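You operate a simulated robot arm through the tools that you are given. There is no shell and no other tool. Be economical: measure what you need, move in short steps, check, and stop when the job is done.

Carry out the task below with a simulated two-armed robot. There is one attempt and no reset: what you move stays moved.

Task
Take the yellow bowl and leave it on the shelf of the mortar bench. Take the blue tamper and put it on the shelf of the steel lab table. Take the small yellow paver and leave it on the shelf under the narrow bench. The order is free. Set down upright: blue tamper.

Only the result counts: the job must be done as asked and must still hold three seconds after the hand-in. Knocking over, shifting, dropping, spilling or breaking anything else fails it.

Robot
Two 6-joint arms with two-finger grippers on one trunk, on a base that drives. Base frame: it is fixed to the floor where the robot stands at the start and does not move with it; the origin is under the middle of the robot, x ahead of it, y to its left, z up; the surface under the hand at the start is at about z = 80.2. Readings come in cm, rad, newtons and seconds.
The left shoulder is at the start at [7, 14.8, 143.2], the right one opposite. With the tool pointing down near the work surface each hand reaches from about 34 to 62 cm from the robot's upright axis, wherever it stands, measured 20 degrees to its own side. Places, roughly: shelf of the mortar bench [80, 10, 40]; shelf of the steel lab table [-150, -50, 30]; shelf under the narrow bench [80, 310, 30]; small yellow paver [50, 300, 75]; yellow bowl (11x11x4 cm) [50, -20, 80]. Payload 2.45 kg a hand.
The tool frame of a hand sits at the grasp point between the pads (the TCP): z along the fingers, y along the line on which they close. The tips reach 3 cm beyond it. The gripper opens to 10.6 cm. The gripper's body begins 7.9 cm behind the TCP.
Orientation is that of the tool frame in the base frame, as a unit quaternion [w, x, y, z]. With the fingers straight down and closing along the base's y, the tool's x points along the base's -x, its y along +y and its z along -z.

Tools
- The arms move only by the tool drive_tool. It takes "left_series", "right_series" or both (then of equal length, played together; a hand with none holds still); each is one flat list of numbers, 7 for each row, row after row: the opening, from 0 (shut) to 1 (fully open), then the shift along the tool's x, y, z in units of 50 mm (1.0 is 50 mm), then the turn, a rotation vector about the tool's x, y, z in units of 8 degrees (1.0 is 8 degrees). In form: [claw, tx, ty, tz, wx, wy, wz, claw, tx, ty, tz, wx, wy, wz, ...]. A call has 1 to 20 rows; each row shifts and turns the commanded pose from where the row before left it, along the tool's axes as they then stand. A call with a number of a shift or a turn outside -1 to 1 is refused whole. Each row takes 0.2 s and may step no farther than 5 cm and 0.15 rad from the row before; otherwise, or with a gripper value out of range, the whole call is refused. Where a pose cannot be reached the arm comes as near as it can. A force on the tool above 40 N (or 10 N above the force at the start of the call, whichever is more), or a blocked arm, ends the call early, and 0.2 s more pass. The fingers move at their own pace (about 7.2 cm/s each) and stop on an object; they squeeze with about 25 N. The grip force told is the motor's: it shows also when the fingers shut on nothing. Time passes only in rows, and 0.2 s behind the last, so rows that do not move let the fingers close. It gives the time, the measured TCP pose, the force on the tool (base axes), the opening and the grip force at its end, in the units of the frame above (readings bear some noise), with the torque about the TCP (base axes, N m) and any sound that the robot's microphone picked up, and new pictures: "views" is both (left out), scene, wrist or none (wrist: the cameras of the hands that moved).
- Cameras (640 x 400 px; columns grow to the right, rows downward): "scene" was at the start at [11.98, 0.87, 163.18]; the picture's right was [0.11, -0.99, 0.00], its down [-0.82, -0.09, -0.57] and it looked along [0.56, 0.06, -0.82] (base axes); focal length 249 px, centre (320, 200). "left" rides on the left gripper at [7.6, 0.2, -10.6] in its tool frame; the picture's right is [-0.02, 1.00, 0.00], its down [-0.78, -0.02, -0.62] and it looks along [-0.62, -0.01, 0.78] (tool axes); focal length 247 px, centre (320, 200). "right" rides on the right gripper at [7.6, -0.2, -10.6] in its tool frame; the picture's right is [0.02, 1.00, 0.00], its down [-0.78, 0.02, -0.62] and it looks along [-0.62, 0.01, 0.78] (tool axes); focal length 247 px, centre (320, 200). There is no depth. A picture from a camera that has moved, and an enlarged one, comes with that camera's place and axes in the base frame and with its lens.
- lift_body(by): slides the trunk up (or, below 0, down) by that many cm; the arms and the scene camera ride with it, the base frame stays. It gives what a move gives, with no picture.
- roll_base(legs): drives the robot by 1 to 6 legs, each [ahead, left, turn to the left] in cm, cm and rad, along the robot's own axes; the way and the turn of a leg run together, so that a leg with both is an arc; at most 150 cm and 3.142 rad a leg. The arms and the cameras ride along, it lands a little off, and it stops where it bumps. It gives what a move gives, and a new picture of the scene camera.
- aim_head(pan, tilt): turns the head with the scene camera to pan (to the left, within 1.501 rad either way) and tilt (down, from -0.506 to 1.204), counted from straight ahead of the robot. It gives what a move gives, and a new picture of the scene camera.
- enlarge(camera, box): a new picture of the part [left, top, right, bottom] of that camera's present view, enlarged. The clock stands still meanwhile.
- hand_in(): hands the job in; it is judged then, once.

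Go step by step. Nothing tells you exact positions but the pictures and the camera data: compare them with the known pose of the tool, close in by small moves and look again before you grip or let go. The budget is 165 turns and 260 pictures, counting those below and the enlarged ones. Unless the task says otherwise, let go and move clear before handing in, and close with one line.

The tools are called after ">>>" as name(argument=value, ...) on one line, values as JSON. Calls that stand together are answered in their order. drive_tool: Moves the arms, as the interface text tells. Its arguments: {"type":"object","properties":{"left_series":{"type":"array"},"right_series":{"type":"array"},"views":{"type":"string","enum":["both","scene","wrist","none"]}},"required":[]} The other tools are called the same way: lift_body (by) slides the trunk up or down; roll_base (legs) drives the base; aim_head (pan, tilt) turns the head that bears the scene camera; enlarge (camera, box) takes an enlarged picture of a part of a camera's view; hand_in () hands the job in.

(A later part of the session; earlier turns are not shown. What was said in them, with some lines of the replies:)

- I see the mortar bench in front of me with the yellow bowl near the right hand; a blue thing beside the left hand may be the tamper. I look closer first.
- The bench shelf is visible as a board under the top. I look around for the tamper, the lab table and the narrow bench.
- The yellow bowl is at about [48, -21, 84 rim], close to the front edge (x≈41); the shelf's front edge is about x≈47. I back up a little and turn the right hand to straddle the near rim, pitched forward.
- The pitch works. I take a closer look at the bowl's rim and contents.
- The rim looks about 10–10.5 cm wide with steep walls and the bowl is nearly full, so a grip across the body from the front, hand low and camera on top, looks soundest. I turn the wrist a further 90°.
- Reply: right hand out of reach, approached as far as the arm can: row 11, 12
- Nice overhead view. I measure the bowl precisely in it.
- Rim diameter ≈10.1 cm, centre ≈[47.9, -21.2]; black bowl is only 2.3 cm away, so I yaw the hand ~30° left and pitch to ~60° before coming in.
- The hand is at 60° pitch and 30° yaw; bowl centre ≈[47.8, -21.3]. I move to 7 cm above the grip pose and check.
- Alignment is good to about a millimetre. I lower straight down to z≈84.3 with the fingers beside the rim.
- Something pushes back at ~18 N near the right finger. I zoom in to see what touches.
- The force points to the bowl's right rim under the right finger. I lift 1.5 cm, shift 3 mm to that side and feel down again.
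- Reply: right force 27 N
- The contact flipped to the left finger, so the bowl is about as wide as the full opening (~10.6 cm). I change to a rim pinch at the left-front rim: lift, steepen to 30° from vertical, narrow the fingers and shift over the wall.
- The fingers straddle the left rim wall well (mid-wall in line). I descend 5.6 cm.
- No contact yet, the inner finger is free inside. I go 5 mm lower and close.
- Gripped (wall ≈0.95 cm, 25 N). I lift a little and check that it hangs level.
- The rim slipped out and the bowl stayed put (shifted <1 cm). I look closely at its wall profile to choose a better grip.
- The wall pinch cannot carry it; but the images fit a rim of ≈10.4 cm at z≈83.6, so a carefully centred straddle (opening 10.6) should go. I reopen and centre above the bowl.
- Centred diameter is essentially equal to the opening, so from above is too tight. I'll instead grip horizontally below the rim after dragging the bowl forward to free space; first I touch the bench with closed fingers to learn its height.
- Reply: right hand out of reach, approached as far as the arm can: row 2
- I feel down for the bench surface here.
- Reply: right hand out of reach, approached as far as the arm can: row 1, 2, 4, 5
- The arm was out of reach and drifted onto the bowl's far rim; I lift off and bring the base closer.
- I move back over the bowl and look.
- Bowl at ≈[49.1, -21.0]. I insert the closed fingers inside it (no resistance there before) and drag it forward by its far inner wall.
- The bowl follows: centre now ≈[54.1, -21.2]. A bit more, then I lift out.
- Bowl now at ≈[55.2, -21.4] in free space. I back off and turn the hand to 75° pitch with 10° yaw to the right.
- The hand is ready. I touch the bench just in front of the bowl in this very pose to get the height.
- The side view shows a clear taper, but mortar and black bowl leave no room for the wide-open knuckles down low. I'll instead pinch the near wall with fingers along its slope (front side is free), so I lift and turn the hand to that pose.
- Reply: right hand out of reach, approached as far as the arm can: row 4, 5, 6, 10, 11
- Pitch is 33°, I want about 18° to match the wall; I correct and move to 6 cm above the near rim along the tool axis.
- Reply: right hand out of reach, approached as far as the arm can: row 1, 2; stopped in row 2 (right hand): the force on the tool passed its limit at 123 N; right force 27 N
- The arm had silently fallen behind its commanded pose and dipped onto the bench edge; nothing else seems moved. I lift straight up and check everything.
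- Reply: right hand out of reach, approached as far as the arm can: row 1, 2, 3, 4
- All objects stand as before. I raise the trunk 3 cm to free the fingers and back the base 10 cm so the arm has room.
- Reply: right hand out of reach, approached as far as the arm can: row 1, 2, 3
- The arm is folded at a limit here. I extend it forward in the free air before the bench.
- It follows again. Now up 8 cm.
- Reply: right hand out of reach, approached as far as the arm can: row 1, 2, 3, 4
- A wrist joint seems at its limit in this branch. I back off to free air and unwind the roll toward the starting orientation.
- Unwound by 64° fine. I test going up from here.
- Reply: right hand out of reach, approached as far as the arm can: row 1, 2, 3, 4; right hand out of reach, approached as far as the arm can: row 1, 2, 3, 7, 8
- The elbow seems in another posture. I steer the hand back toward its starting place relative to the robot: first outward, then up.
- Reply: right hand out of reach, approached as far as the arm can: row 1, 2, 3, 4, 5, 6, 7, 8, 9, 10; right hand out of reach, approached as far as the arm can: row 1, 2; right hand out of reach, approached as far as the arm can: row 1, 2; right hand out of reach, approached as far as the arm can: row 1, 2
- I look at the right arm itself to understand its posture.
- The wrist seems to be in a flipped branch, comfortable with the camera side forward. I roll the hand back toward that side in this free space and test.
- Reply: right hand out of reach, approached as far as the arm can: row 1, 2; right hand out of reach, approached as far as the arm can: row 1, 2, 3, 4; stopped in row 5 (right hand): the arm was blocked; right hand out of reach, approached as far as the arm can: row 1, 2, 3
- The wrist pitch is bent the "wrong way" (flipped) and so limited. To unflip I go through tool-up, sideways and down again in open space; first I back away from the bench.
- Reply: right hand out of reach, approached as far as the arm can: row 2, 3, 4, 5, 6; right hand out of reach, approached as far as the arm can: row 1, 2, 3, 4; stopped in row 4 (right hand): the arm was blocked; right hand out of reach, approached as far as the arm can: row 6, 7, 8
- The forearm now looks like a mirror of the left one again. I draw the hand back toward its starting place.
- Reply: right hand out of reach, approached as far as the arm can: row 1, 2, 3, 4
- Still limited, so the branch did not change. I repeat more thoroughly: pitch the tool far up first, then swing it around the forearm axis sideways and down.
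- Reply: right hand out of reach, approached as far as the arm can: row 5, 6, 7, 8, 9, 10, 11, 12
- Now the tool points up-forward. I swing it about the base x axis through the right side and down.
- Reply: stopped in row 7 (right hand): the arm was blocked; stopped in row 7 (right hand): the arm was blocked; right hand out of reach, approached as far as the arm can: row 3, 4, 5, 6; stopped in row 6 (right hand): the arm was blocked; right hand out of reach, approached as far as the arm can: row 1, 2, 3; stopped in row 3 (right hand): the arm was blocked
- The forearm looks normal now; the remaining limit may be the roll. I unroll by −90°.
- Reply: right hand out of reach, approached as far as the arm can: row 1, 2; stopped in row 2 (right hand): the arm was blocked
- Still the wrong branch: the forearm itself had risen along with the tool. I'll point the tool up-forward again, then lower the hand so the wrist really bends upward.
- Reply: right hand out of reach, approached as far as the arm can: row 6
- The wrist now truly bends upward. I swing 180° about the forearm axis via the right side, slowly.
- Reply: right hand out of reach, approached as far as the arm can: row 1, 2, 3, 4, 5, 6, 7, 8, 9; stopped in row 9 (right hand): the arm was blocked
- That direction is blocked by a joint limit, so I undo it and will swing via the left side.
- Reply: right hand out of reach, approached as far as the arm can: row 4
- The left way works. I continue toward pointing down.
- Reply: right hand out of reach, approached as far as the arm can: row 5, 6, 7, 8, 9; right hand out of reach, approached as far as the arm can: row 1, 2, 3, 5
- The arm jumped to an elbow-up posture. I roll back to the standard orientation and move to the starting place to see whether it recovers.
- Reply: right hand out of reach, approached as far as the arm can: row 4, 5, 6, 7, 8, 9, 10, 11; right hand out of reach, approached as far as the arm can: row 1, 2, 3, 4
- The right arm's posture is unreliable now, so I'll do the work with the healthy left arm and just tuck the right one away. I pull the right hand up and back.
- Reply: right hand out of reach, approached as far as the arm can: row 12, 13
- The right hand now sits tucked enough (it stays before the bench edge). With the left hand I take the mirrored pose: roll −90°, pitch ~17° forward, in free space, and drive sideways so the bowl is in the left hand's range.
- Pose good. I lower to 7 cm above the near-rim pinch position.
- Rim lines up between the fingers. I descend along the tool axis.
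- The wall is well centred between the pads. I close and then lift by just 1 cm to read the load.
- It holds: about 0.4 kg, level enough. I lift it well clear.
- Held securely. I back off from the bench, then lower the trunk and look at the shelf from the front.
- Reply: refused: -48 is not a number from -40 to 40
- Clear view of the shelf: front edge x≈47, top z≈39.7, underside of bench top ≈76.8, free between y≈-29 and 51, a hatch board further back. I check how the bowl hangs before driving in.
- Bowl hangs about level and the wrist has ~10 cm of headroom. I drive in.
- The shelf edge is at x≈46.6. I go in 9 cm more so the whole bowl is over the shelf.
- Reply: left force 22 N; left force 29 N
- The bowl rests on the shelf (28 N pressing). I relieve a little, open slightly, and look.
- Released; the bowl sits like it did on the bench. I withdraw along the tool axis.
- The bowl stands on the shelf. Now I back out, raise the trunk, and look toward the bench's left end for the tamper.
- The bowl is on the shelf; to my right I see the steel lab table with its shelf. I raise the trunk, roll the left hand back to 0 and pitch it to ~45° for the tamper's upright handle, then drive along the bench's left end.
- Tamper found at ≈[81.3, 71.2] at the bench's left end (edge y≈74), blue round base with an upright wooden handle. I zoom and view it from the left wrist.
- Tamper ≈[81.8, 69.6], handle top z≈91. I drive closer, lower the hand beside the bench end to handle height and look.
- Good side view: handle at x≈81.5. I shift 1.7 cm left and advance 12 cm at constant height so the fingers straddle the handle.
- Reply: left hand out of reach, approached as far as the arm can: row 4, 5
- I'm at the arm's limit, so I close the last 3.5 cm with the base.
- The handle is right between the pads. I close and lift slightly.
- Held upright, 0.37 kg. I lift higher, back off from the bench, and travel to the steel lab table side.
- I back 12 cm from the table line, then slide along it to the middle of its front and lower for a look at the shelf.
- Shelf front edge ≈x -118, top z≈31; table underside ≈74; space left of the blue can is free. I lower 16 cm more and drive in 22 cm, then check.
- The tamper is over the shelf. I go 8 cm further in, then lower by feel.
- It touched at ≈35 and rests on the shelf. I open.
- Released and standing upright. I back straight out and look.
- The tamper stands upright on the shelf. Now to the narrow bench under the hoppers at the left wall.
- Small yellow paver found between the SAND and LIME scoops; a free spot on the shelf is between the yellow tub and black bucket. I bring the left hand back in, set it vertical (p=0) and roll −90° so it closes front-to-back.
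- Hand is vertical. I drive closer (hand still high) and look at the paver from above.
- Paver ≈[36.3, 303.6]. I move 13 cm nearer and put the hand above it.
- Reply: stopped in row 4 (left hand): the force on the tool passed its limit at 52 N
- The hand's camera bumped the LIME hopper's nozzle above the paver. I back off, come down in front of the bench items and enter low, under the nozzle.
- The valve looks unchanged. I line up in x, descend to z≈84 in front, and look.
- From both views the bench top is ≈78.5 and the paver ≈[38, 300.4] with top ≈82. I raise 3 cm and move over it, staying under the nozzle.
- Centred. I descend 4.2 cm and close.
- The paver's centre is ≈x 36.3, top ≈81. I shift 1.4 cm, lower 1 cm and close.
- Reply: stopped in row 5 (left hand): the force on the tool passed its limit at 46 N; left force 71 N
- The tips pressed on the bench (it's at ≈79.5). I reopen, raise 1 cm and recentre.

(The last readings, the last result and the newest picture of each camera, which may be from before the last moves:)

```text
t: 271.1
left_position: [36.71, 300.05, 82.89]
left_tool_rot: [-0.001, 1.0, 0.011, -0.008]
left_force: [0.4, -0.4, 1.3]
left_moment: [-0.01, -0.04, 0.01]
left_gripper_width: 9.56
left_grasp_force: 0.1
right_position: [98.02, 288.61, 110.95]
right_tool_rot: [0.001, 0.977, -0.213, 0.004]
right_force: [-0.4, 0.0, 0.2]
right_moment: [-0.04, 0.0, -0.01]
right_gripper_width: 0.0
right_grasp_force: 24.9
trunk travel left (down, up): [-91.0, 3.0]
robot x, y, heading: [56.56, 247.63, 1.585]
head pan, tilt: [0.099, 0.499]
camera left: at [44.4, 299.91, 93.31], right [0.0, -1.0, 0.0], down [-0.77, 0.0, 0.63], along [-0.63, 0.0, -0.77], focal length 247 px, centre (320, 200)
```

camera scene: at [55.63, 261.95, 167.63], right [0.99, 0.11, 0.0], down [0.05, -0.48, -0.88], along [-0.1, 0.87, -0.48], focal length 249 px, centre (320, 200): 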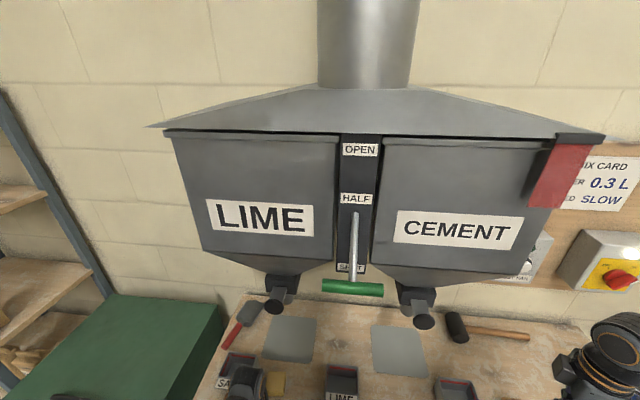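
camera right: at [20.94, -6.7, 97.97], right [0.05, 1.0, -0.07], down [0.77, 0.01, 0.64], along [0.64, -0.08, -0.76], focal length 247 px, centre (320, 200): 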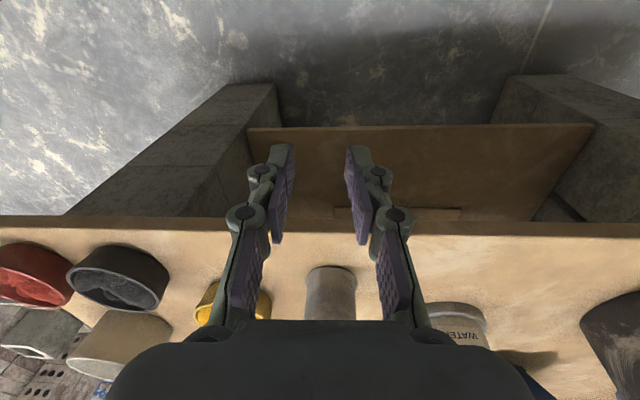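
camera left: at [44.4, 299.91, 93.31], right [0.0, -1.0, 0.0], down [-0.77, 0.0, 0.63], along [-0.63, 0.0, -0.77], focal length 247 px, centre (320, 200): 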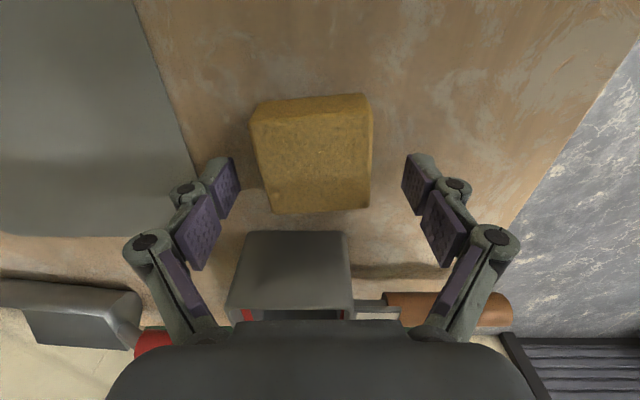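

Centred; closing now.

>>> drive_tool(left_series=[0, 0, 0, 0, 0, 0, 0, 0, 0, 0, 0, 0, 0, 0, 0, 0, 0, 0, 0, 0, 0, 0, 0, 0, 0, 0, 0, 0], views="wrist")

```text
t: 272.1
left_position: [36.68, 299.83, 82.94]
left_tool_rot: [-0.002, 1.0, 0.011, -0.007]
left_force: [-0.2, -0.1, 6.3]
left_moment: [-0.02, -0.02, 0.14]
left_gripper_width: 5.64
left_grasp_force: 25.3
right_position: [98.01, 288.38, 111.08]
right_tool_rot: [0.002, 0.977, -0.213, 0.005]
right_force: [0.0, 0.2, -0.3]
right_moment: [0.03, -0.01, 0.0]
right_gripper_width: 0.0
right_grasp_force: 24.5
trunk travel left (down, up): [-91.0, 3.0]
robot x, y, heading: [56.67, 247.8, 1.588]
head pan, tilt: [0.099, 0.499]
camera left: at [44.43, 299.79, 93.44], right [0.0, -1.0, 0.0], down [-0.77, 0.0, 0.63], along [-0.63, 0.0, -0.77], focal length 247 px, centre (320, 200)
```

left: 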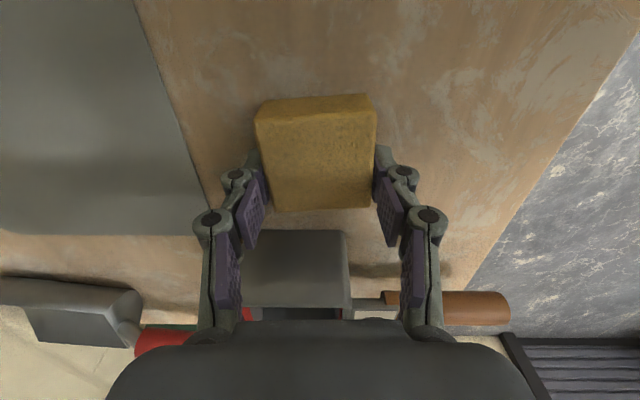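

Gripped (5.6 cm). I lift 2.5 cm and check.

>>> drive_tool(left_series=[0, 0, 0, -0.1, 0, 0, 0, 0, 0, 0, -0.2, 0, 0, 0, 0, 0, 0, -0.2, 0, 0, 0, 0, 0, 0, 0, 0, 0, 0], views="wrist")

```text
t: 273.1
left_position: [36.79, 300.03, 85.37]
left_tool_rot: [-0.001, 1.0, 0.011, -0.007]
left_force: [0.5, 0.9, -2.6]
left_moment: [0.01, 0.02, -0.03]
left_gripper_width: 5.54
left_grasp_force: 24.8
right_position: [98.04, 288.52, 111.08]
right_tool_rot: [0.001, 0.977, -0.213, 0.004]
right_force: [-0.9, 0.2, 0.1]
right_moment: [-0.01, -0.04, -0.01]
right_gripper_width: 0.0
right_grasp_force: 24.8
trunk travel left (down, up): [-91.0, 3.0]
robot x, y, heading: [57.13, 247.52, 1.584]
head pan, tilt: [0.099, 0.499]
camera left: at [44.45, 299.89, 95.92], right [0.0, -1.0, 0.0], down [-0.77, 0.0, 0.63], along [-0.63, 0.0, -0.77], focal length 247 px, centre (320, 200)
```

left: 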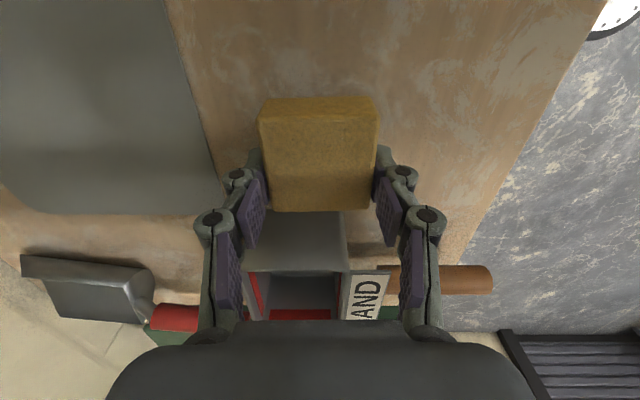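

Held. I back out, shift right toward the free spot, lower the trunk and look at the shelf.

>>> roll_base(legs=[[-42, 0, 0], [0, -30, 0]])

>>> lift_body(by=-40)

>>> aim_head(pan=0.2, tilt=0.6)

```text
t: 277.4
left_position: [67.22, 258.21, 85.38]
left_tool_rot: [0.0, 1.0, 0.011, -0.007]
left_force: [-0.8, -0.7, -1.8]
left_moment: [0.01, 0.0, 0.02]
left_gripper_width: 5.54
left_grasp_force: 25.3
right_position: [128.54, 246.95, 110.99]
right_tool_rot: [0.001, 0.977, -0.214, 0.006]
right_force: [-0.7, -0.3, -0.8]
right_moment: [0.0, -0.01, -0.04]
right_gripper_width: 0.02
right_grasp_force: 25.5
trunk travel left (down, up): [-91.0, 3.0]
robot x, y, heading: [87.34, 206.24, 1.583]
head pan, tilt: [0.099, 0.499]
camera scene: at [86.01, 220.18, 167.63], right [0.99, 0.12, 0.0], down [0.06, -0.48, -0.88], along [-0.1, 0.87, -0.48], focal length 249 px, centre (320, 200)
```

scene: 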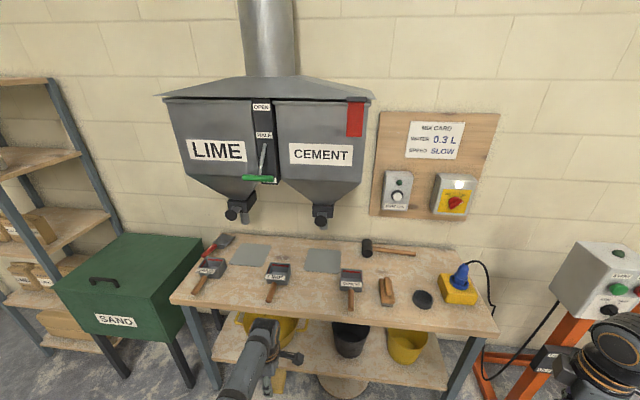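

```text
t: 281.2
left_position: [67.38, 258.07, 45.47]
left_tool_rot: [-0.001, 1.0, 0.012, -0.008]
left_force: [-0.1, 0.4, -2.0]
left_moment: [-0.02, 0.0, 0.03]
left_gripper_width: 5.54
left_grasp_force: 24.9
right_position: [128.77, 246.85, 71.02]
right_tool_rot: [0.002, 0.977, -0.213, 0.004]
right_force: [0.1, -0.1, -0.4]
right_moment: [-0.01, 0.0, 0.01]
right_gripper_width: 0.01
right_grasp_force: 25.2
trunk travel left (down, up): [-51.0, 43.0]
robot x, y, heading: [87.96, 206.08, 1.586]
head pan, tilt: [0.099, 0.499]
```

```text
t: 281.9
left_position: [67.5, 258.15, 45.37]
left_tool_rot: [-0.001, 1.0, 0.012, -0.008]
left_force: [0.4, -0.1, -1.0]
left_moment: [-0.01, 0.02, -0.02]
left_gripper_width: 5.58
left_grasp_force: 24.8
right_position: [128.76, 246.86, 70.87]
right_tool_rot: [0.001, 0.977, -0.213, 0.004]
right_force: [-0.7, -0.9, -0.6]
right_moment: [-0.02, 0.0, 0.03]
right_gripper_width: 0.0
right_grasp_force: 25.3
trunk travel left (down, up): [-51.0, 43.0]
robot x, y, heading: [87.46, 205.73, 1.591]
head pan, tilt: [0.201, 0.6]
camera scene: at [85.45, 219.78, 126.72], right [0.98, 0.22, 0.0], down [0.12, -0.55, -0.83], along [-0.18, 0.81, -0.56], focal length 249 px, centre (320, 200)
```

scene: 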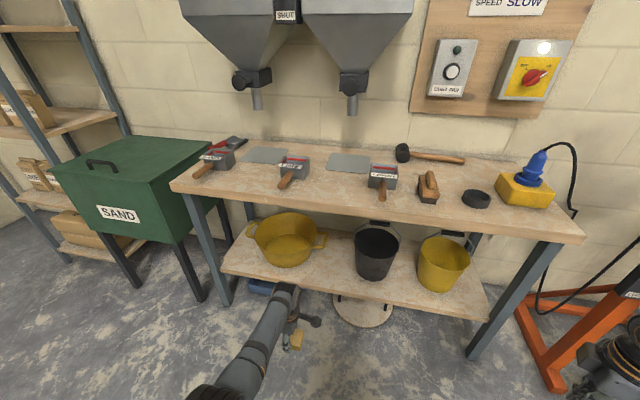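

The right hand would meet the bench edge, so I shift left and turn 20° clockwise, which keeps the right side well back.

>>> roll_base(legs=[[0, 14, 0], [0, 0, -0.35]])

```text
t: 284.3
left_position: [72.15, 261.69, 45.49]
left_tool_rot: [-0.002, 0.987, -0.162, -0.007]
left_force: [-0.3, 0.4, -1.5]
left_moment: [-0.02, 0.0, -0.01]
left_gripper_width: 5.51
left_grasp_force: 24.9
right_position: [125.95, 230.21, 70.95]
right_tool_rot: [0.003, 0.926, -0.378, 0.003]
right_force: [-0.5, -0.6, 0.2]
right_moment: [0.03, 0.04, -0.03]
right_gripper_width: 0.0
right_grasp_force: 25.0
trunk travel left (down, up): [-51.0, 43.0]
robot x, y, heading: [73.91, 205.86, 1.242]
head pan, tilt: [0.201, 0.6]
camera scene: at [76.12, 219.39, 126.72], right [0.99, -0.13, 0.0], down [-0.07, -0.56, -0.82], along [0.11, 0.82, -0.57], focal length 249 px, centre (320, 200)
```

scene: 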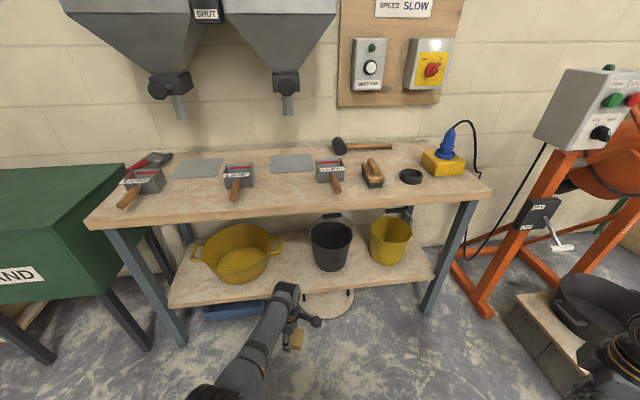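

Right side is clear. I move straight toward the shelf (+y) by 24 cm and check.

>>> roll_base(legs=[[22.7, 7.8, 0]])

>>> drive_tool(left_series=[0, 0, 0, 0, 0, 0, 0], views="wrist")

```text
t: 286.1
left_position: [72.13, 286.31, 45.27]
left_tool_rot: [-0.001, 0.987, -0.159, -0.008]
left_force: [0.3, 0.0, -2.0]
left_moment: [0.0, 0.03, -0.02]
left_gripper_width: 5.57
left_grasp_force: 25.1
right_position: [126.15, 254.98, 71.12]
right_tool_rot: [0.003, 0.927, -0.376, 0.003]
right_force: [0.1, 0.8, 0.4]
right_moment: [-0.04, -0.03, -0.02]
right_gripper_width: 0.0
right_grasp_force: 24.7
trunk travel left (down, up): [-51.0, 43.0]
robot x, y, heading: [73.72, 230.04, 1.25]
head pan, tilt: [0.201, 0.6]
camera scene: at [76.17, 244.07, 126.71], right [0.99, -0.13, 0.0], down [-0.07, -0.56, -0.82], along [0.1, 0.82, -0.57], focal length 249 px, centre (320, 200)
```

scene: 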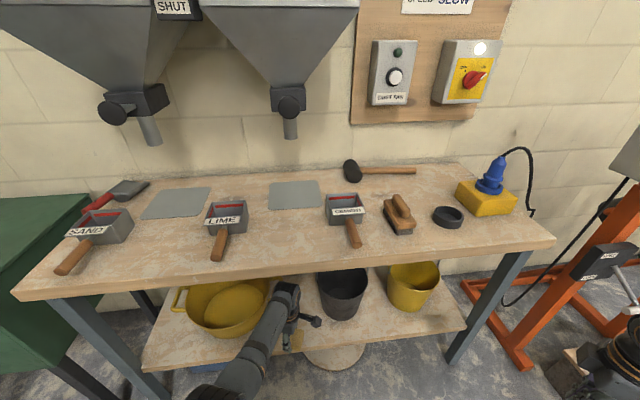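

```text
t: 286.5
left_position: [72.09, 286.22, 45.46]
left_tool_rot: [-0.002, 0.987, -0.16, -0.008]
left_force: [0.1, 0.3, -3.0]
left_moment: [-0.01, 0.05, 0.0]
left_gripper_width: 5.54
left_grasp_force: 25.2
right_position: [126.14, 254.96, 71.01]
right_tool_rot: [0.003, 0.927, -0.376, 0.003]
right_force: [0.6, 0.7, -0.4]
right_moment: [0.03, -0.04, 0.0]
right_gripper_width: 0.0
right_grasp_force: 25.3
trunk travel left (down, up): [-51.0, 43.0]
robot x, y, heading: [73.65, 230.4, 1.246]
head pan, tilt: [0.201, 0.6]
camera left: at [79.41, 283.56, 55.9], right [-0.34, -0.94, 0.0], down [-0.73, 0.26, 0.63], along [-0.6, 0.21, -0.77], focal length 247 px, centre (320, 200)
```

left: 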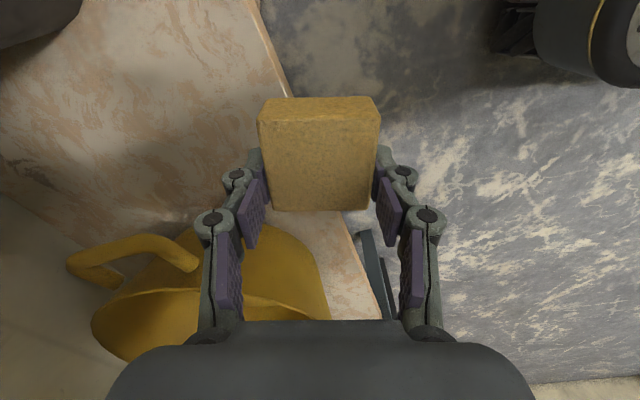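

Shelf edge y≈288.3; the spot ahead is free. I go in 9 cm more.

>>> roll_base(legs=[[9, 1.5, 0]])

>>> lift_body(by=-6)

>>> drive_tool(left_series=[0, 0, 0, 0, 0, 0, 0], views="wrist")

```text
t: 287.6
left_position: [73.46, 295.14, 45.12]
left_tool_rot: [-0.002, 0.987, -0.159, -0.007]
left_force: [-0.4, -0.1, -3.2]
left_moment: [0.04, 0.04, -0.02]
left_gripper_width: 5.54
left_grasp_force: 24.8
right_position: [127.5, 263.79, 70.97]
right_tool_rot: [0.001, 0.927, -0.375, 0.003]
right_force: [-0.5, 0.0, -0.9]
right_moment: [0.0, 0.02, 0.01]
right_gripper_width: 0.03
right_grasp_force: 24.7
trunk travel left (down, up): [-51.0, 43.0]
robot x, y, heading: [74.5, 239.41, 1.242]
head pan, tilt: [0.201, 0.6]
camera scene: at [77.58, 252.96, 126.7], right [0.99, -0.13, 0.0], down [-0.07, -0.56, -0.82], along [0.1, 0.82, -0.57], focal length 249 px, centre (320, 200)
```

scene: 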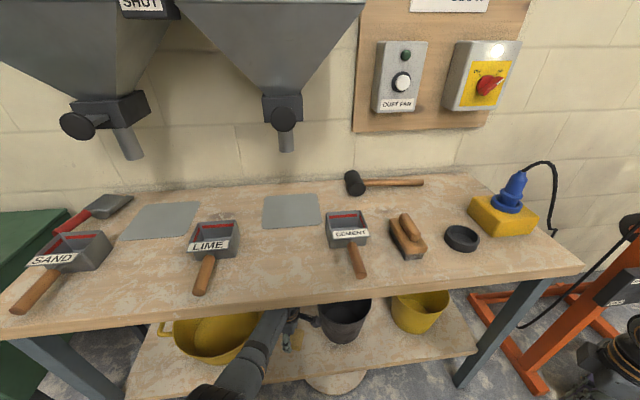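

```text
t: 288.6
left_position: [73.59, 295.08, 39.32]
left_tool_rot: [-0.002, 0.987, -0.159, -0.007]
left_force: [0.5, 0.0, -2.5]
left_moment: [0.01, 0.04, 0.01]
left_gripper_width: 5.55
left_grasp_force: 25.2
right_position: [127.53, 263.87, 64.92]
right_tool_rot: [0.003, 0.926, -0.377, 0.004]
right_force: [0.6, 0.8, -0.3]
right_moment: [-0.01, 0.01, 0.01]
right_gripper_width: 0.02
right_grasp_force: 25.1
trunk travel left (down, up): [-45.0, 49.0]
robot x, y, heading: [75.2, 239.62, 1.247]
head pan, tilt: [0.201, 0.6]
```

```text
t: 289.0
left_position: [73.62, 295.15, 39.42]
left_tool_rot: [-0.002, 0.987, -0.159, -0.007]
left_force: [-0.2, -0.1, -2.7]
left_moment: [0.01, 0.04, -0.03]
left_gripper_width: 5.55
left_grasp_force: 24.7
right_position: [127.48, 263.78, 64.97]
right_tool_rot: [0.003, 0.926, -0.376, 0.004]
right_force: [-0.1, -0.3, 0.5]
right_moment: [0.02, 0.01, -0.01]
right_gripper_width: 0.0
right_grasp_force: 24.9
trunk travel left (down, up): [-45.0, 49.0]
robot x, y, heading: [75.33, 239.21, 1.243]
head pan, tilt: [0.201, 0.6]
camera left: at [80.79, 292.43, 49.91], right [-0.33, -0.94, 0.0], down [-0.73, 0.26, 0.63], along [-0.6, 0.21, -0.77], focal length 247 px, centre (320, 200)
```

left: 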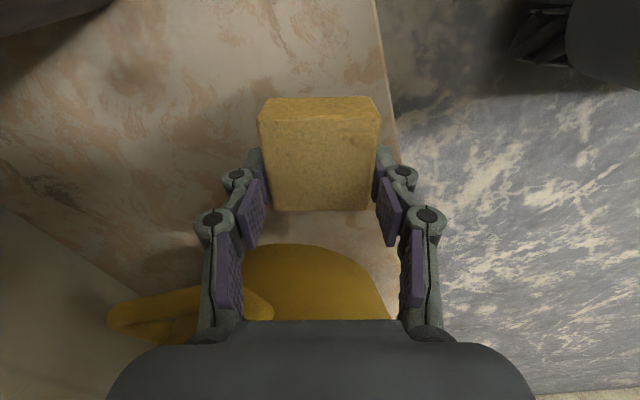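

I go 2 cm further so it lies well inside the shelf edge, then lower by feel.

>>> roll_base(legs=[[2.2, 0, 0]])

>>> drive_tool(left_series=[0, 0, 0, 0.04, 0, 0, 0, 0, 0, 0, 0.04, 0, 0, 0, 0, 0, 0, 0.04, 0, 0, 0, 0, 0, 0, 0.04, 0, 0, 0, 0, 0, 0, 0.04, 0, 0, 0, 0, 0, 0, 0.04, 0, 0, 0], views="none")

>>> drive_tool(left_series=[0, 0, 0, 0.04, 0, 0, 0, 0, 0, 0, 0.04, 0, 0, 0, 0, 0, 0, 0.04, 0, 0, 0, 0, 0, 0, 0.04, 0, 0, 0], views="wrist")

```text
t: 289.8
left_position: [74.14, 297.19, 39.33]
left_tool_rot: [-0.001, 0.987, -0.159, -0.008]
left_force: [-0.3, 0.8, -2.4]
left_moment: [0.0, 0.01, 0.0]
left_gripper_width: 5.54
left_grasp_force: 25.1
right_position: [128.18, 265.85, 64.93]
right_tool_rot: [0.002, 0.926, -0.376, 0.004]
right_force: [0.6, -0.5, -0.1]
right_moment: [-0.03, -0.01, 0.01]
right_gripper_width: 0.0
right_grasp_force: 25.1
trunk travel left (down, up): [-45.0, 49.0]
robot x, y, heading: [75.97, 241.03, 1.247]
head pan, tilt: [0.201, 0.6]
camera scene: at [78.31, 255.04, 120.7], right [0.99, -0.13, 0.0], down [-0.07, -0.56, -0.82], along [0.1, 0.82, -0.57], focal length 249 px, centre (320, 200)
```

scene: 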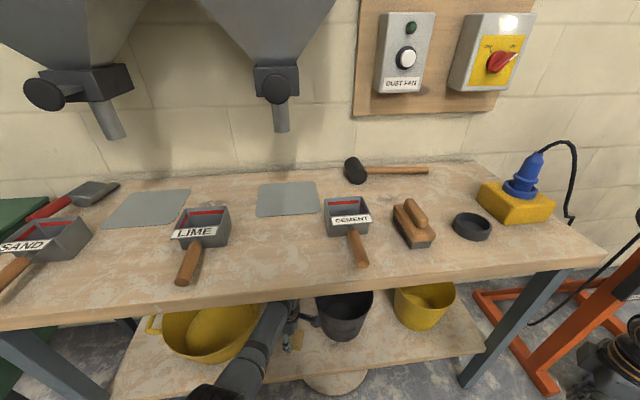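

```text
t: 291.2
left_position: [74.16, 297.28, 38.23]
left_tool_rot: [-0.002, 0.987, -0.159, -0.008]
left_force: [-0.3, 0.3, -1.8]
left_moment: [0.03, -0.02, -0.03]
left_gripper_width: 5.55
left_grasp_force: 25.2
right_position: [128.08, 265.9, 64.97]
right_tool_rot: [0.003, 0.927, -0.376, 0.004]
right_force: [0.6, -0.1, -0.8]
right_moment: [-0.02, 0.04, 0.01]
right_gripper_width: 0.03
right_grasp_force: 25.5
trunk travel left (down, up): [-45.0, 49.0]
robot x, y, heading: [75.72, 241.23, 1.242]
head pan, tilt: [0.201, 0.6]
```

```text
t: 292.2
left_position: [74.09, 297.09, 37.35]
left_tool_rot: [-0.002, 0.987, -0.159, -0.008]
left_force: [-0.6, 0.2, -2.8]
left_moment: [0.03, 0.03, -0.02]
left_gripper_width: 5.56
left_grasp_force: 24.9
right_position: [128.23, 265.89, 64.92]
right_tool_rot: [0.003, 0.926, -0.377, 0.003]
right_force: [0.0, 0.6, -0.5]
right_moment: [0.0, 0.01, 0.02]
right_gripper_width: 0.02
right_grasp_force: 25.2
trunk travel left (down, up): [-45.0, 49.0]
robot x, y, heading: [75.94, 241.15, 1.246]
head pan, tilt: [0.201, 0.6]
camera left: at [81.42, 294.5, 47.88], right [-0.33, -0.94, 0.0], down [-0.73, 0.26, 0.63], along [-0.6, 0.21, -0.77], focal length 247 px, centre (320, 200)
```

left: 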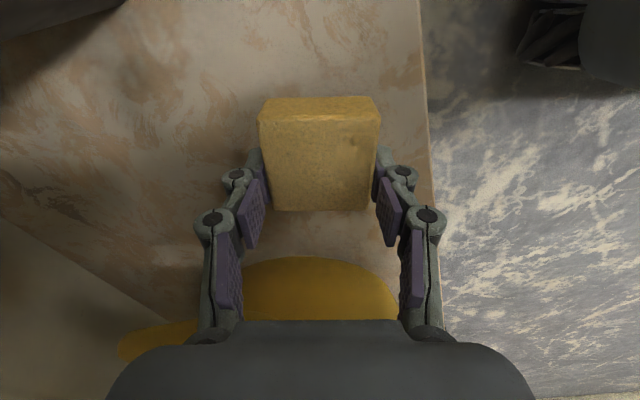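

>>> drive_tool(left_series=[0, 0, 0, 0.04, 0, 0, 0, 0, 0, 0, 0.04, 0, 0, 0, 0, 0, 0, 0.04, 0, 0, 0, 0, 0, 0, 0.04, 0, 0, 0], views="none")

>>> drive_tool(left_series=[0, 0, 0, 0.04, 0, 0, 0, 0, 0, 0, 0.04, 0, 0, 0, 0, 0, 0, 0.04, 0, 0, 0], views="none")

>>> drive_tool(left_series=[0, 0, 0, 0.04, 0, 0, 0, 0, 0, 0, 0.04, 0, 0, 0, 0, 0, 0, 0.04, 0, 0, 0], views="wrist")

```text
t: 293.2
left_position: [74.17, 297.25, 36.64]
left_tool_rot: [-0.003, 0.987, -0.16, -0.008]
left_force: [0.8, -0.6, -2.1]
left_moment: [0.03, 0.02, -0.02]
left_gripper_width: 5.57
left_grasp_force: 24.7
right_position: [128.27, 265.95, 64.96]
right_tool_rot: [0.003, 0.927, -0.376, 0.003]
right_force: [-0.3, 0.6, 0.3]
right_moment: [0.0, -0.01, 0.01]
right_gripper_width: 0.0
right_grasp_force: 25.4
trunk travel left (down, up): [-45.0, 49.0]
robot x, y, heading: [75.84, 241.51, 1.243]
head pan, tilt: [0.201, 0.6]
```

```text
t: 294.0
left_position: [74.13, 297.08, 35.97]
left_tool_rot: [-0.002, 0.987, -0.16, -0.008]
left_force: [-0.3, 0.5, -1.1]
left_moment: [0.0, 0.03, 0.03]
left_gripper_width: 5.54
left_grasp_force: 24.4
right_position: [128.13, 265.88, 65.0]
right_tool_rot: [0.002, 0.926, -0.377, 0.004]
right_force: [1.0, -0.8, 0.3]
right_moment: [-0.01, 0.01, -0.02]
right_gripper_width: 0.0
right_grasp_force: 24.8
trunk travel left (down, up): [-45.0, 49.0]
robot x, y, heading: [75.66, 241.32, 1.244]
head pan, tilt: [0.201, 0.6]
```

```text
t: 294.8
left_position: [73.98, 297.14, 35.47]
left_tool_rot: [-0.002, 0.987, -0.159, -0.008]
left_force: [-0.5, 0.3, -2.0]
left_moment: [0.0, 0.03, 0.02]
left_gripper_width: 5.55
left_grasp_force: 24.5
right_position: [128.18, 265.77, 65.02]
right_tool_rot: [0.003, 0.927, -0.376, 0.004]
right_force: [0.3, 0.3, -0.4]
right_moment: [0.01, 0.03, 0.03]
right_gripper_width: 0.0
right_grasp_force: 25.3
trunk travel left (down, up): [-45.0, 49.0]
robot x, y, heading: [75.72, 241.58, 1.243]
head pan, tilt: [0.201, 0.6]
camera left: at [81.42, 294.48, 45.87], right [-0.34, -0.94, 0.0], down [-0.73, 0.26, 0.63], along [-0.6, 0.21, -0.77], focal length 247 px, centre (320, 200)
```

left: 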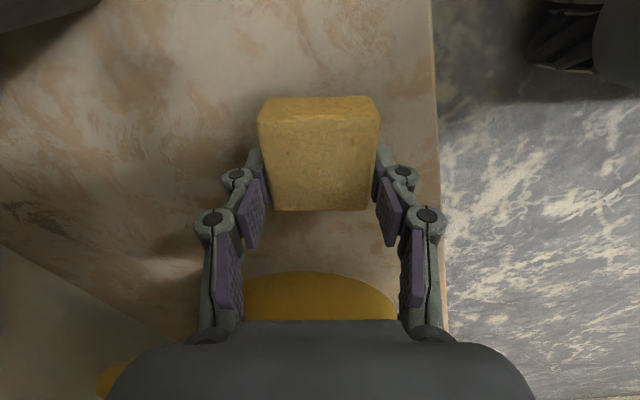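

>>> drive_tool(left_series=[0, 0, 0, 0.04, 0, 0, 0, 0, 0, 0, 0.04, 0, 0, 0, 0, 0, 0, 0.04, 0, 0, 0, 0, 0, 0, 0.04, 0, 0, 0], views="none")

>>> drive_tool(left_series=[0, 0, 0, 0.04, 0, 0, 0, 0, 0, 0, 0.04, 0, 0, 0, 0, 0, 0, 0.04, 0, 0, 0], views="none")

>>> drive_tool(left_series=[0, 0, 0, 0.04, 0, 0, 0, 0, 0, 0, 0.04, 0, 0, 0, 0, 0, 0, 0.04, 0, 0, 0], views="wrist")

```text
t: 295.8
left_position: [74.04, 297.16, 34.5]
left_tool_rot: [-0.002, 0.987, -0.159, -0.007]
left_force: [1.0, 0.1, -1.0]
left_moment: [-0.02, 0.02, -0.03]
left_gripper_width: 5.54
left_grasp_force: 25.0
right_position: [128.17, 265.86, 65.04]
right_tool_rot: [0.002, 0.927, -0.376, 0.004]
right_force: [-0.3, -0.6, -0.3]
right_moment: [-0.01, 0.0, 0.01]
right_gripper_width: 0.01
right_grasp_force: 25.5
trunk travel left (down, up): [-45.0, 49.0]
robot x, y, heading: [75.28, 241.16, 1.241]
head pan, tilt: [0.201, 0.6]
```

```text
t: 296.6
left_position: [74.14, 297.24, 34.0]
left_tool_rot: [-0.002, 0.987, -0.159, -0.008]
left_force: [0.5, -0.1, -2.3]
left_moment: [0.02, 0.03, 0.0]
left_gripper_width: 5.56
left_grasp_force: 25.0
right_position: [128.11, 265.86, 64.96]
right_tool_rot: [0.002, 0.927, -0.376, 0.004]
right_force: [-0.8, 0.0, 0.6]
right_moment: [-0.04, 0.0, 0.01]
right_gripper_width: 0.01
right_grasp_force: 25.1
trunk travel left (down, up): [-45.0, 49.0]
robot x, y, heading: [75.67, 241.23, 1.244]
head pan, tilt: [0.201, 0.6]
```

```text
t: 297.4
left_position: [74.02, 297.1, 33.44]
left_tool_rot: [-0.002, 0.987, -0.159, -0.008]
left_force: [0.3, -0.1, -2.2]
left_moment: [-0.01, 0.0, 0.0]
left_gripper_width: 5.56
left_grasp_force: 24.9
right_position: [128.14, 265.88, 64.94]
right_tool_rot: [0.003, 0.926, -0.376, 0.004]
right_force: [-0.2, 0.1, -0.2]
right_moment: [0.03, -0.02, 0.0]
right_gripper_width: 0.0
right_grasp_force: 25.4
trunk travel left (down, up): [-45.0, 49.0]
robot x, y, heading: [75.64, 241.31, 1.246]
head pan, tilt: [0.201, 0.6]
camera left: at [81.39, 294.5, 43.87], right [-0.33, -0.94, 0.0], down [-0.73, 0.26, 0.63], along [-0.6, 0.21, -0.77], focal length 247 px, centre (320, 200)
```

left: 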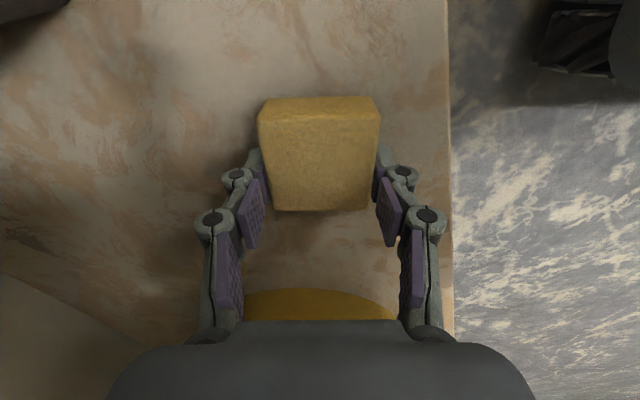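

>>> drive_tool(left_series=[0, 0, 0, 0.04, 0, 0, 0, 0, 0, 0, 0.04, 0, 0, 0, 0, 0, 0, 0.04, 0, 0, 0], views="none")

>>> drive_tool(left_series=[0, 0, 0, 0.04, 0, 0, 0, 0, 0, 0, 0.04, 0, 0, 0, 0, 0, 0, 0.04, 0, 0, 0], views="none")

>>> drive_tool(left_series=[0, 0, 0, 0.04, 0, 0, 0, 0, 0, 0, 0.04, 0, 0, 0, 0, 0, 0, 0.04, 0, 0, 0], views="wrist")

```text
t: 298.2
left_position: [74.11, 297.0, 33.14]
left_tool_rot: [-0.002, 0.987, -0.159, -0.008]
left_force: [0.2, 0.0, -2.2]
left_moment: [0.0, 0.01, -0.01]
left_gripper_width: 5.51
left_grasp_force: 24.8
left hand out of reach, approached as far as the arm can: row 2
right_position: [128.2, 265.91, 64.82]
right_tool_rot: [0.002, 0.927, -0.376, 0.004]
right_force: [0.3, -0.5, 0.6]
right_moment: [-0.02, 0.04, 0.01]
right_gripper_width: 0.0
right_grasp_force: 24.9
trunk travel left (down, up): [-45.0, 49.0]
robot x, y, heading: [75.28, 241.42, 1.242]
head pan, tilt: [0.201, 0.6]
```

```text
t: 299.0
left_position: [73.82, 296.75, 33.07]
left_tool_rot: [-0.003, 0.987, -0.159, -0.009]
left_force: [-0.4, 0.1, -1.2]
left_moment: [0.01, -0.01, -0.01]
left_gripper_width: 5.55
left_grasp_force: 25.4
left hand out of reach, approached as far as the arm can: row 2
right_position: [128.17, 265.92, 65.03]
right_tool_rot: [0.002, 0.926, -0.376, 0.003]
right_force: [1.1, -0.1, 0.3]
right_moment: [0.03, -0.01, 0.04]
right_gripper_width: 0.0
right_grasp_force: 25.1
trunk travel left (down, up): [-45.0, 49.0]
robot x, y, heading: [75.92, 241.27, 1.241]
head pan, tilt: [0.201, 0.6]
```

```text
t: 299.8
left_position: [74.06, 296.73, 32.75]
left_tool_rot: [-0.006, 0.987, -0.16, -0.008]
left_force: [2.3, 4.0, 12.8]
left_moment: [-0.04, -0.47, 0.16]
left_gripper_width: 5.56
left_grasp_force: 24.8
left hand out of reach, approached as far as the arm can: row 2
right_position: [128.22, 265.78, 65.0]
right_tool_rot: [0.001, 0.927, -0.376, 0.003]
right_force: [0.7, 0.4, 0.1]
right_moment: [-0.01, -0.03, 0.01]
right_gripper_width: 0.0
right_grasp_force: 25.0
trunk travel left (down, up): [-45.0, 49.0]
robot x, y, heading: [75.55, 241.02, 1.244]
head pan, tilt: [0.201, 0.6]
camera left: at [81.22, 294.04, 43.45], right [-0.33, -0.94, -0.01], down [-0.73, 0.25, 0.63], along [-0.6, 0.22, -0.77], focal length 247 px, centre (320, 200)
```

left: 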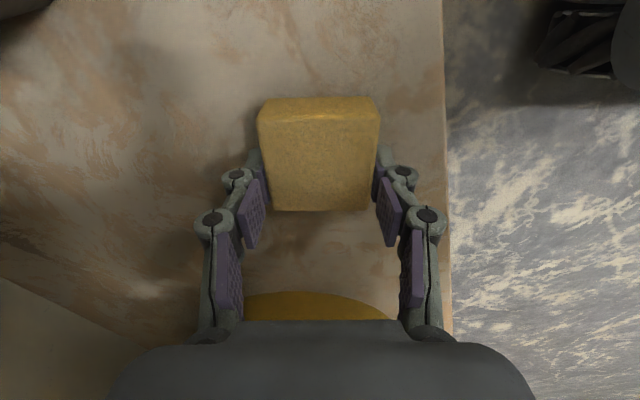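

It touches the shelf. I lower a last few millimetres with the trunk and open just a little.

>>> lift_body(by=-0.3)

>>> drive_tool(left_series=[0.68, 0, 0, 0, 0, 0, 0, 0.68, 0, 0, 0, 0, 0, 0, 0.68, 0, 0, 0, 0, 0, 0], views="wrist")

```text
t: 300.3
left_position: [73.86, 296.66, 32.85]
left_tool_rot: [-0.006, 0.987, -0.159, -0.009]
left_force: [3.1, 4.0, 31.8]
left_moment: [-0.66, -0.13, 0.07]
left_gripper_width: 5.56
left_grasp_force: 25.1
right_position: [128.18, 265.78, 64.93]
right_tool_rot: [0.0, 0.927, -0.376, 0.003]
right_force: [0.1, -0.5, -0.4]
right_moment: [0.01, 0.02, -0.01]
right_gripper_width: 0.01
right_grasp_force: 24.7
trunk travel left (down, up): [-44.7, 49.3]
robot x, y, heading: [76.05, 240.92, 1.244]
head pan, tilt: [0.201, 0.6]
```

```text
t: 301.1
left_position: [73.9, 296.51, 32.32]
left_tool_rot: [-0.002, 0.987, -0.159, -0.007]
left_force: [1.2, -1.0, 6.1]
left_moment: [-0.1, -0.05, 0.04]
left_gripper_width: 7.26
left_grasp_force: 0.6
right_position: [128.29, 265.87, 64.76]
right_tool_rot: [0.001, 0.926, -0.377, 0.003]
right_force: [0.1, 0.3, 0.0]
right_moment: [0.0, 0.04, -0.03]
right_gripper_width: 0.0
right_grasp_force: 25.0
trunk travel left (down, up): [-44.7, 49.3]
robot x, y, heading: [75.54, 241.25, 1.242]
head pan, tilt: [0.201, 0.6]
camera left: at [81.12, 293.83, 42.94], right [-0.33, -0.94, 0.0], down [-0.73, 0.26, 0.63], along [-0.6, 0.21, -0.77], focal length 247 px, centre (320, 200)
```

left: 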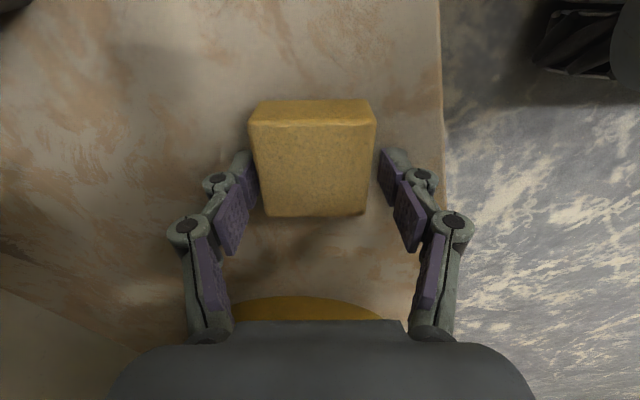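

Released. I raise the hand by the trunk and back straight out.

>>> lift_body(by=9)

>>> roll_base(legs=[[-28, -9, 0]])

>>> enlarge(camera="scene", box=[160, 160, 480, 360])

```text
t: 302.4
left_position: [73.63, 295.16, 39.7]
left_tool_rot: [0.014, 0.987, -0.161, -0.009]
left_force: [-0.3, 0.0, 0.6]
left_moment: [0.0, 0.0, -0.03]
left_gripper_width: 7.22
left_grasp_force: 0.0
right_position: [128.18, 266.24, 73.18]
right_tool_rot: [0.005, 0.927, -0.376, 0.005]
right_force: [1.1, -0.2, 0.0]
right_moment: [0.0, -0.01, 0.02]
right_gripper_width: 0.01
right_grasp_force: 24.8
trunk travel left (down, up): [-53.7, 40.3]
robot x, y, heading: [75.55, 241.07, 1.249]
head pan, tilt: [0.201, 0.6]
```

```text
t: 303.1
left_position: [73.58, 294.69, 40.45]
left_tool_rot: [0.012, 0.987, -0.16, -0.009]
left_force: [-0.1, -0.3, -1.0]
left_moment: [0.03, 0.02, 0.02]
left_gripper_width: 7.22
left_grasp_force: 0.1
right_position: [128.2, 265.63, 73.71]
right_tool_rot: [0.002, 0.926, -0.376, 0.004]
right_force: [0.4, 0.1, -0.5]
right_moment: [-0.01, 0.0, 0.02]
right_gripper_width: 0.0
right_grasp_force: 24.9
trunk travel left (down, up): [-53.7, 40.3]
robot x, y, heading: [75.43, 240.97, 1.245]
head pan, tilt: [0.201, 0.6]
stopped in leg 1: the robot was blocked; the commanded pose is now the measured one
camera scene: at [78.31, 254.66, 129.49], right [0.99, -0.13, 0.0], down [-0.07, -0.56, -0.82], along [0.1, 0.82, -0.57], focal length 249 px, centre (320, 200)
```

scene: 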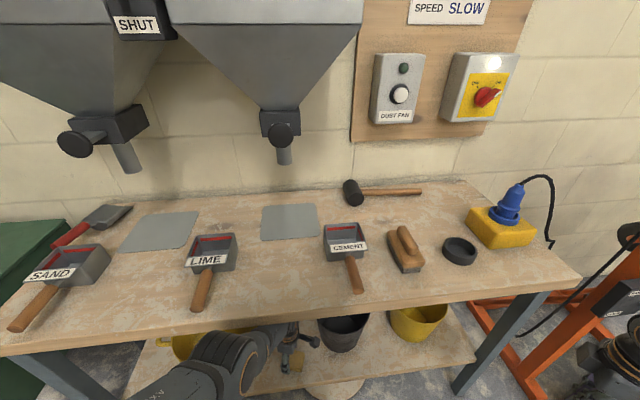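

```text
2.00 times, centred on (320, 260) of scene
camera zoom: at [78.31, 254.66, 129.49], right [0.99, -0.13, 0.0], down [-0.07, -0.56, -0.82], along [0.1, 0.82, -0.57], focal length 499 px, centre (320, 80)
```

zoom: 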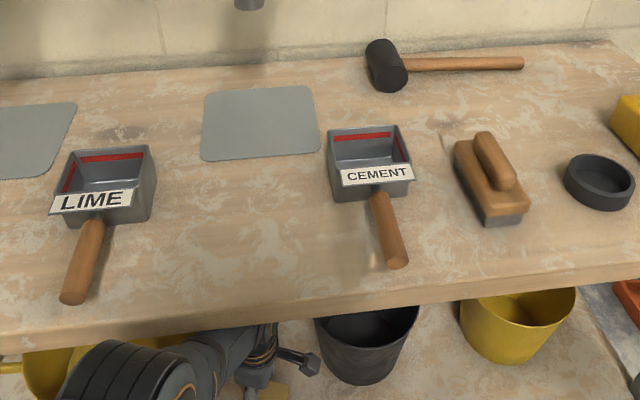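

The arm's joint is wedged under the bench's front edge after the lift. I lower 3 cm (fingers still above the paver) and back out again in small steps.

>>> lift_body(by=-3)

>>> roll_base(legs=[[-3, -1, 0]])

```text
t: 303.8
left_position: [73.5, 294.52, 37.58]
left_tool_rot: [0.011, 0.987, -0.161, -0.01]
left_force: [-0.3, 0.1, 0.3]
left_moment: [-0.01, 0.05, -0.03]
left_gripper_width: 7.2
left_grasp_force: 0.0
right_position: [128.11, 265.31, 70.66]
right_tool_rot: [0.002, 0.926, -0.377, 0.004]
right_force: [-0.1, -0.5, -0.3]
right_moment: [0.0, 0.05, 0.01]
right_gripper_width: 0.04
right_grasp_force: 25.0
trunk travel left (down, up): [-50.7, 43.3]
robot x, y, heading: [75.72, 240.81, 1.244]
head pan, tilt: [0.201, 0.6]
```

```text
t: 304.7
left_position: [73.46, 291.38, 37.5]
left_tool_rot: [0.011, 0.987, -0.16, -0.009]
left_force: [0.1, -0.1, -0.3]
left_moment: [0.06, 0.0, -0.02]
left_gripper_width: 7.24
left_grasp_force: 0.1
right_position: [128.2, 262.31, 70.71]
right_tool_rot: [0.001, 0.927, -0.376, 0.004]
right_force: [0.1, 0.0, 0.5]
right_moment: [0.02, -0.02, 0.03]
right_gripper_width: 0.0
right_grasp_force: 25.3
trunk travel left (down, up): [-50.7, 43.3]
robot x, y, heading: [75.79, 237.8, 1.245]
head pan, tilt: [0.201, 0.6]
camera scene: at [78.28, 251.23, 126.44], right [0.99, -0.13, 0.0], down [-0.07, -0.56, -0.83], along [0.1, 0.82, -0.56], focal length 249 px, centre (320, 200)
```

scene: 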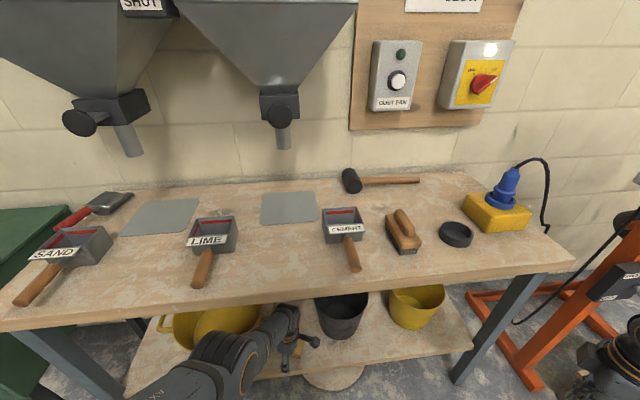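

It moves freely now. I back out the rest and inspect the shelf.

>>> roll_base(legs=[[-20, -7, 0], [-15, 0, 0]])

>>> enlarge(camera="scene", box=[130, 180, 450, 380])

```text
t: 307.3
left_position: [69.19, 255.83, 37.41]
left_tool_rot: [0.01, 0.986, -0.164, -0.008]
left_force: [-0.6, -0.2, -0.4]
left_moment: [-0.01, -0.01, 0.0]
left_gripper_width: 7.23
left_grasp_force: 0.1
right_position: [123.71, 226.38, 70.77]
right_tool_rot: [0.002, 0.925, -0.379, 0.005]
right_force: [-0.4, -0.8, -0.5]
right_moment: [0.01, -0.02, 0.02]
right_gripper_width: 0.0
right_grasp_force: 24.6
trunk travel left (down, up): [-50.7, 43.3]
robot x, y, heading: [71.07, 202.27, 1.242]
head pan, tilt: [0.201, 0.6]
camera scene: at [73.64, 215.68, 126.44], right [0.99, -0.13, 0.0], down [-0.07, -0.56, -0.83], along [0.11, 0.82, -0.56], focal length 249 px, centre (320, 200)
```

scene: 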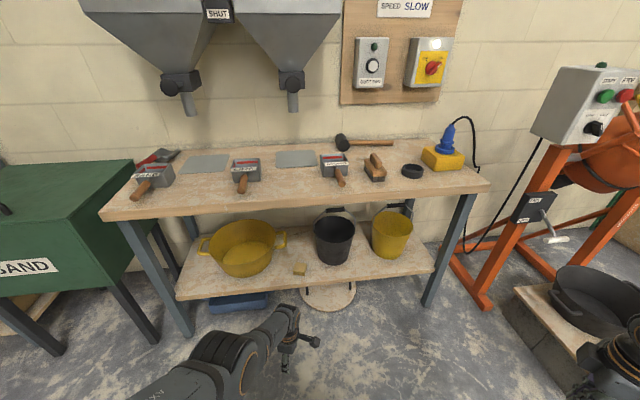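

```text
2.00 times, centred on (290, 280) of scene
camera zoom: at [73.64, 215.68, 126.44], right [0.99, -0.13, 0.0], down [-0.07, -0.56, -0.83], along [0.11, 0.82, -0.56], focal length 499 px, centre (380, 40)
```

zoom: 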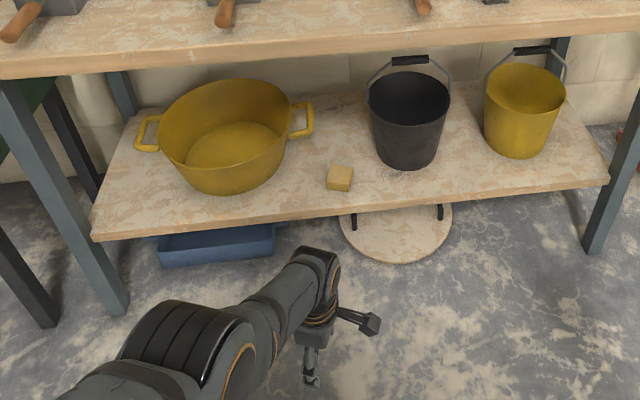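

The paver lies fully on the narrow bench's shelf, the tub and buckets are undisturbed, and both hands are clear. The bowl and tamper were already in place, so I hand in.

>>> hand_in()

```text
The job is handed in.
```

The job is handed in: the yellow bowl is on the mortar bench's shelf, the blue tamper stands upright on the steel lab table's shelf, and the small yellow paver is on the shelf under the narrow bench. While reaching for the paver, the hand bumped the LIME hopper's nozzle with about 52 N. It looked unchanged afterwards.
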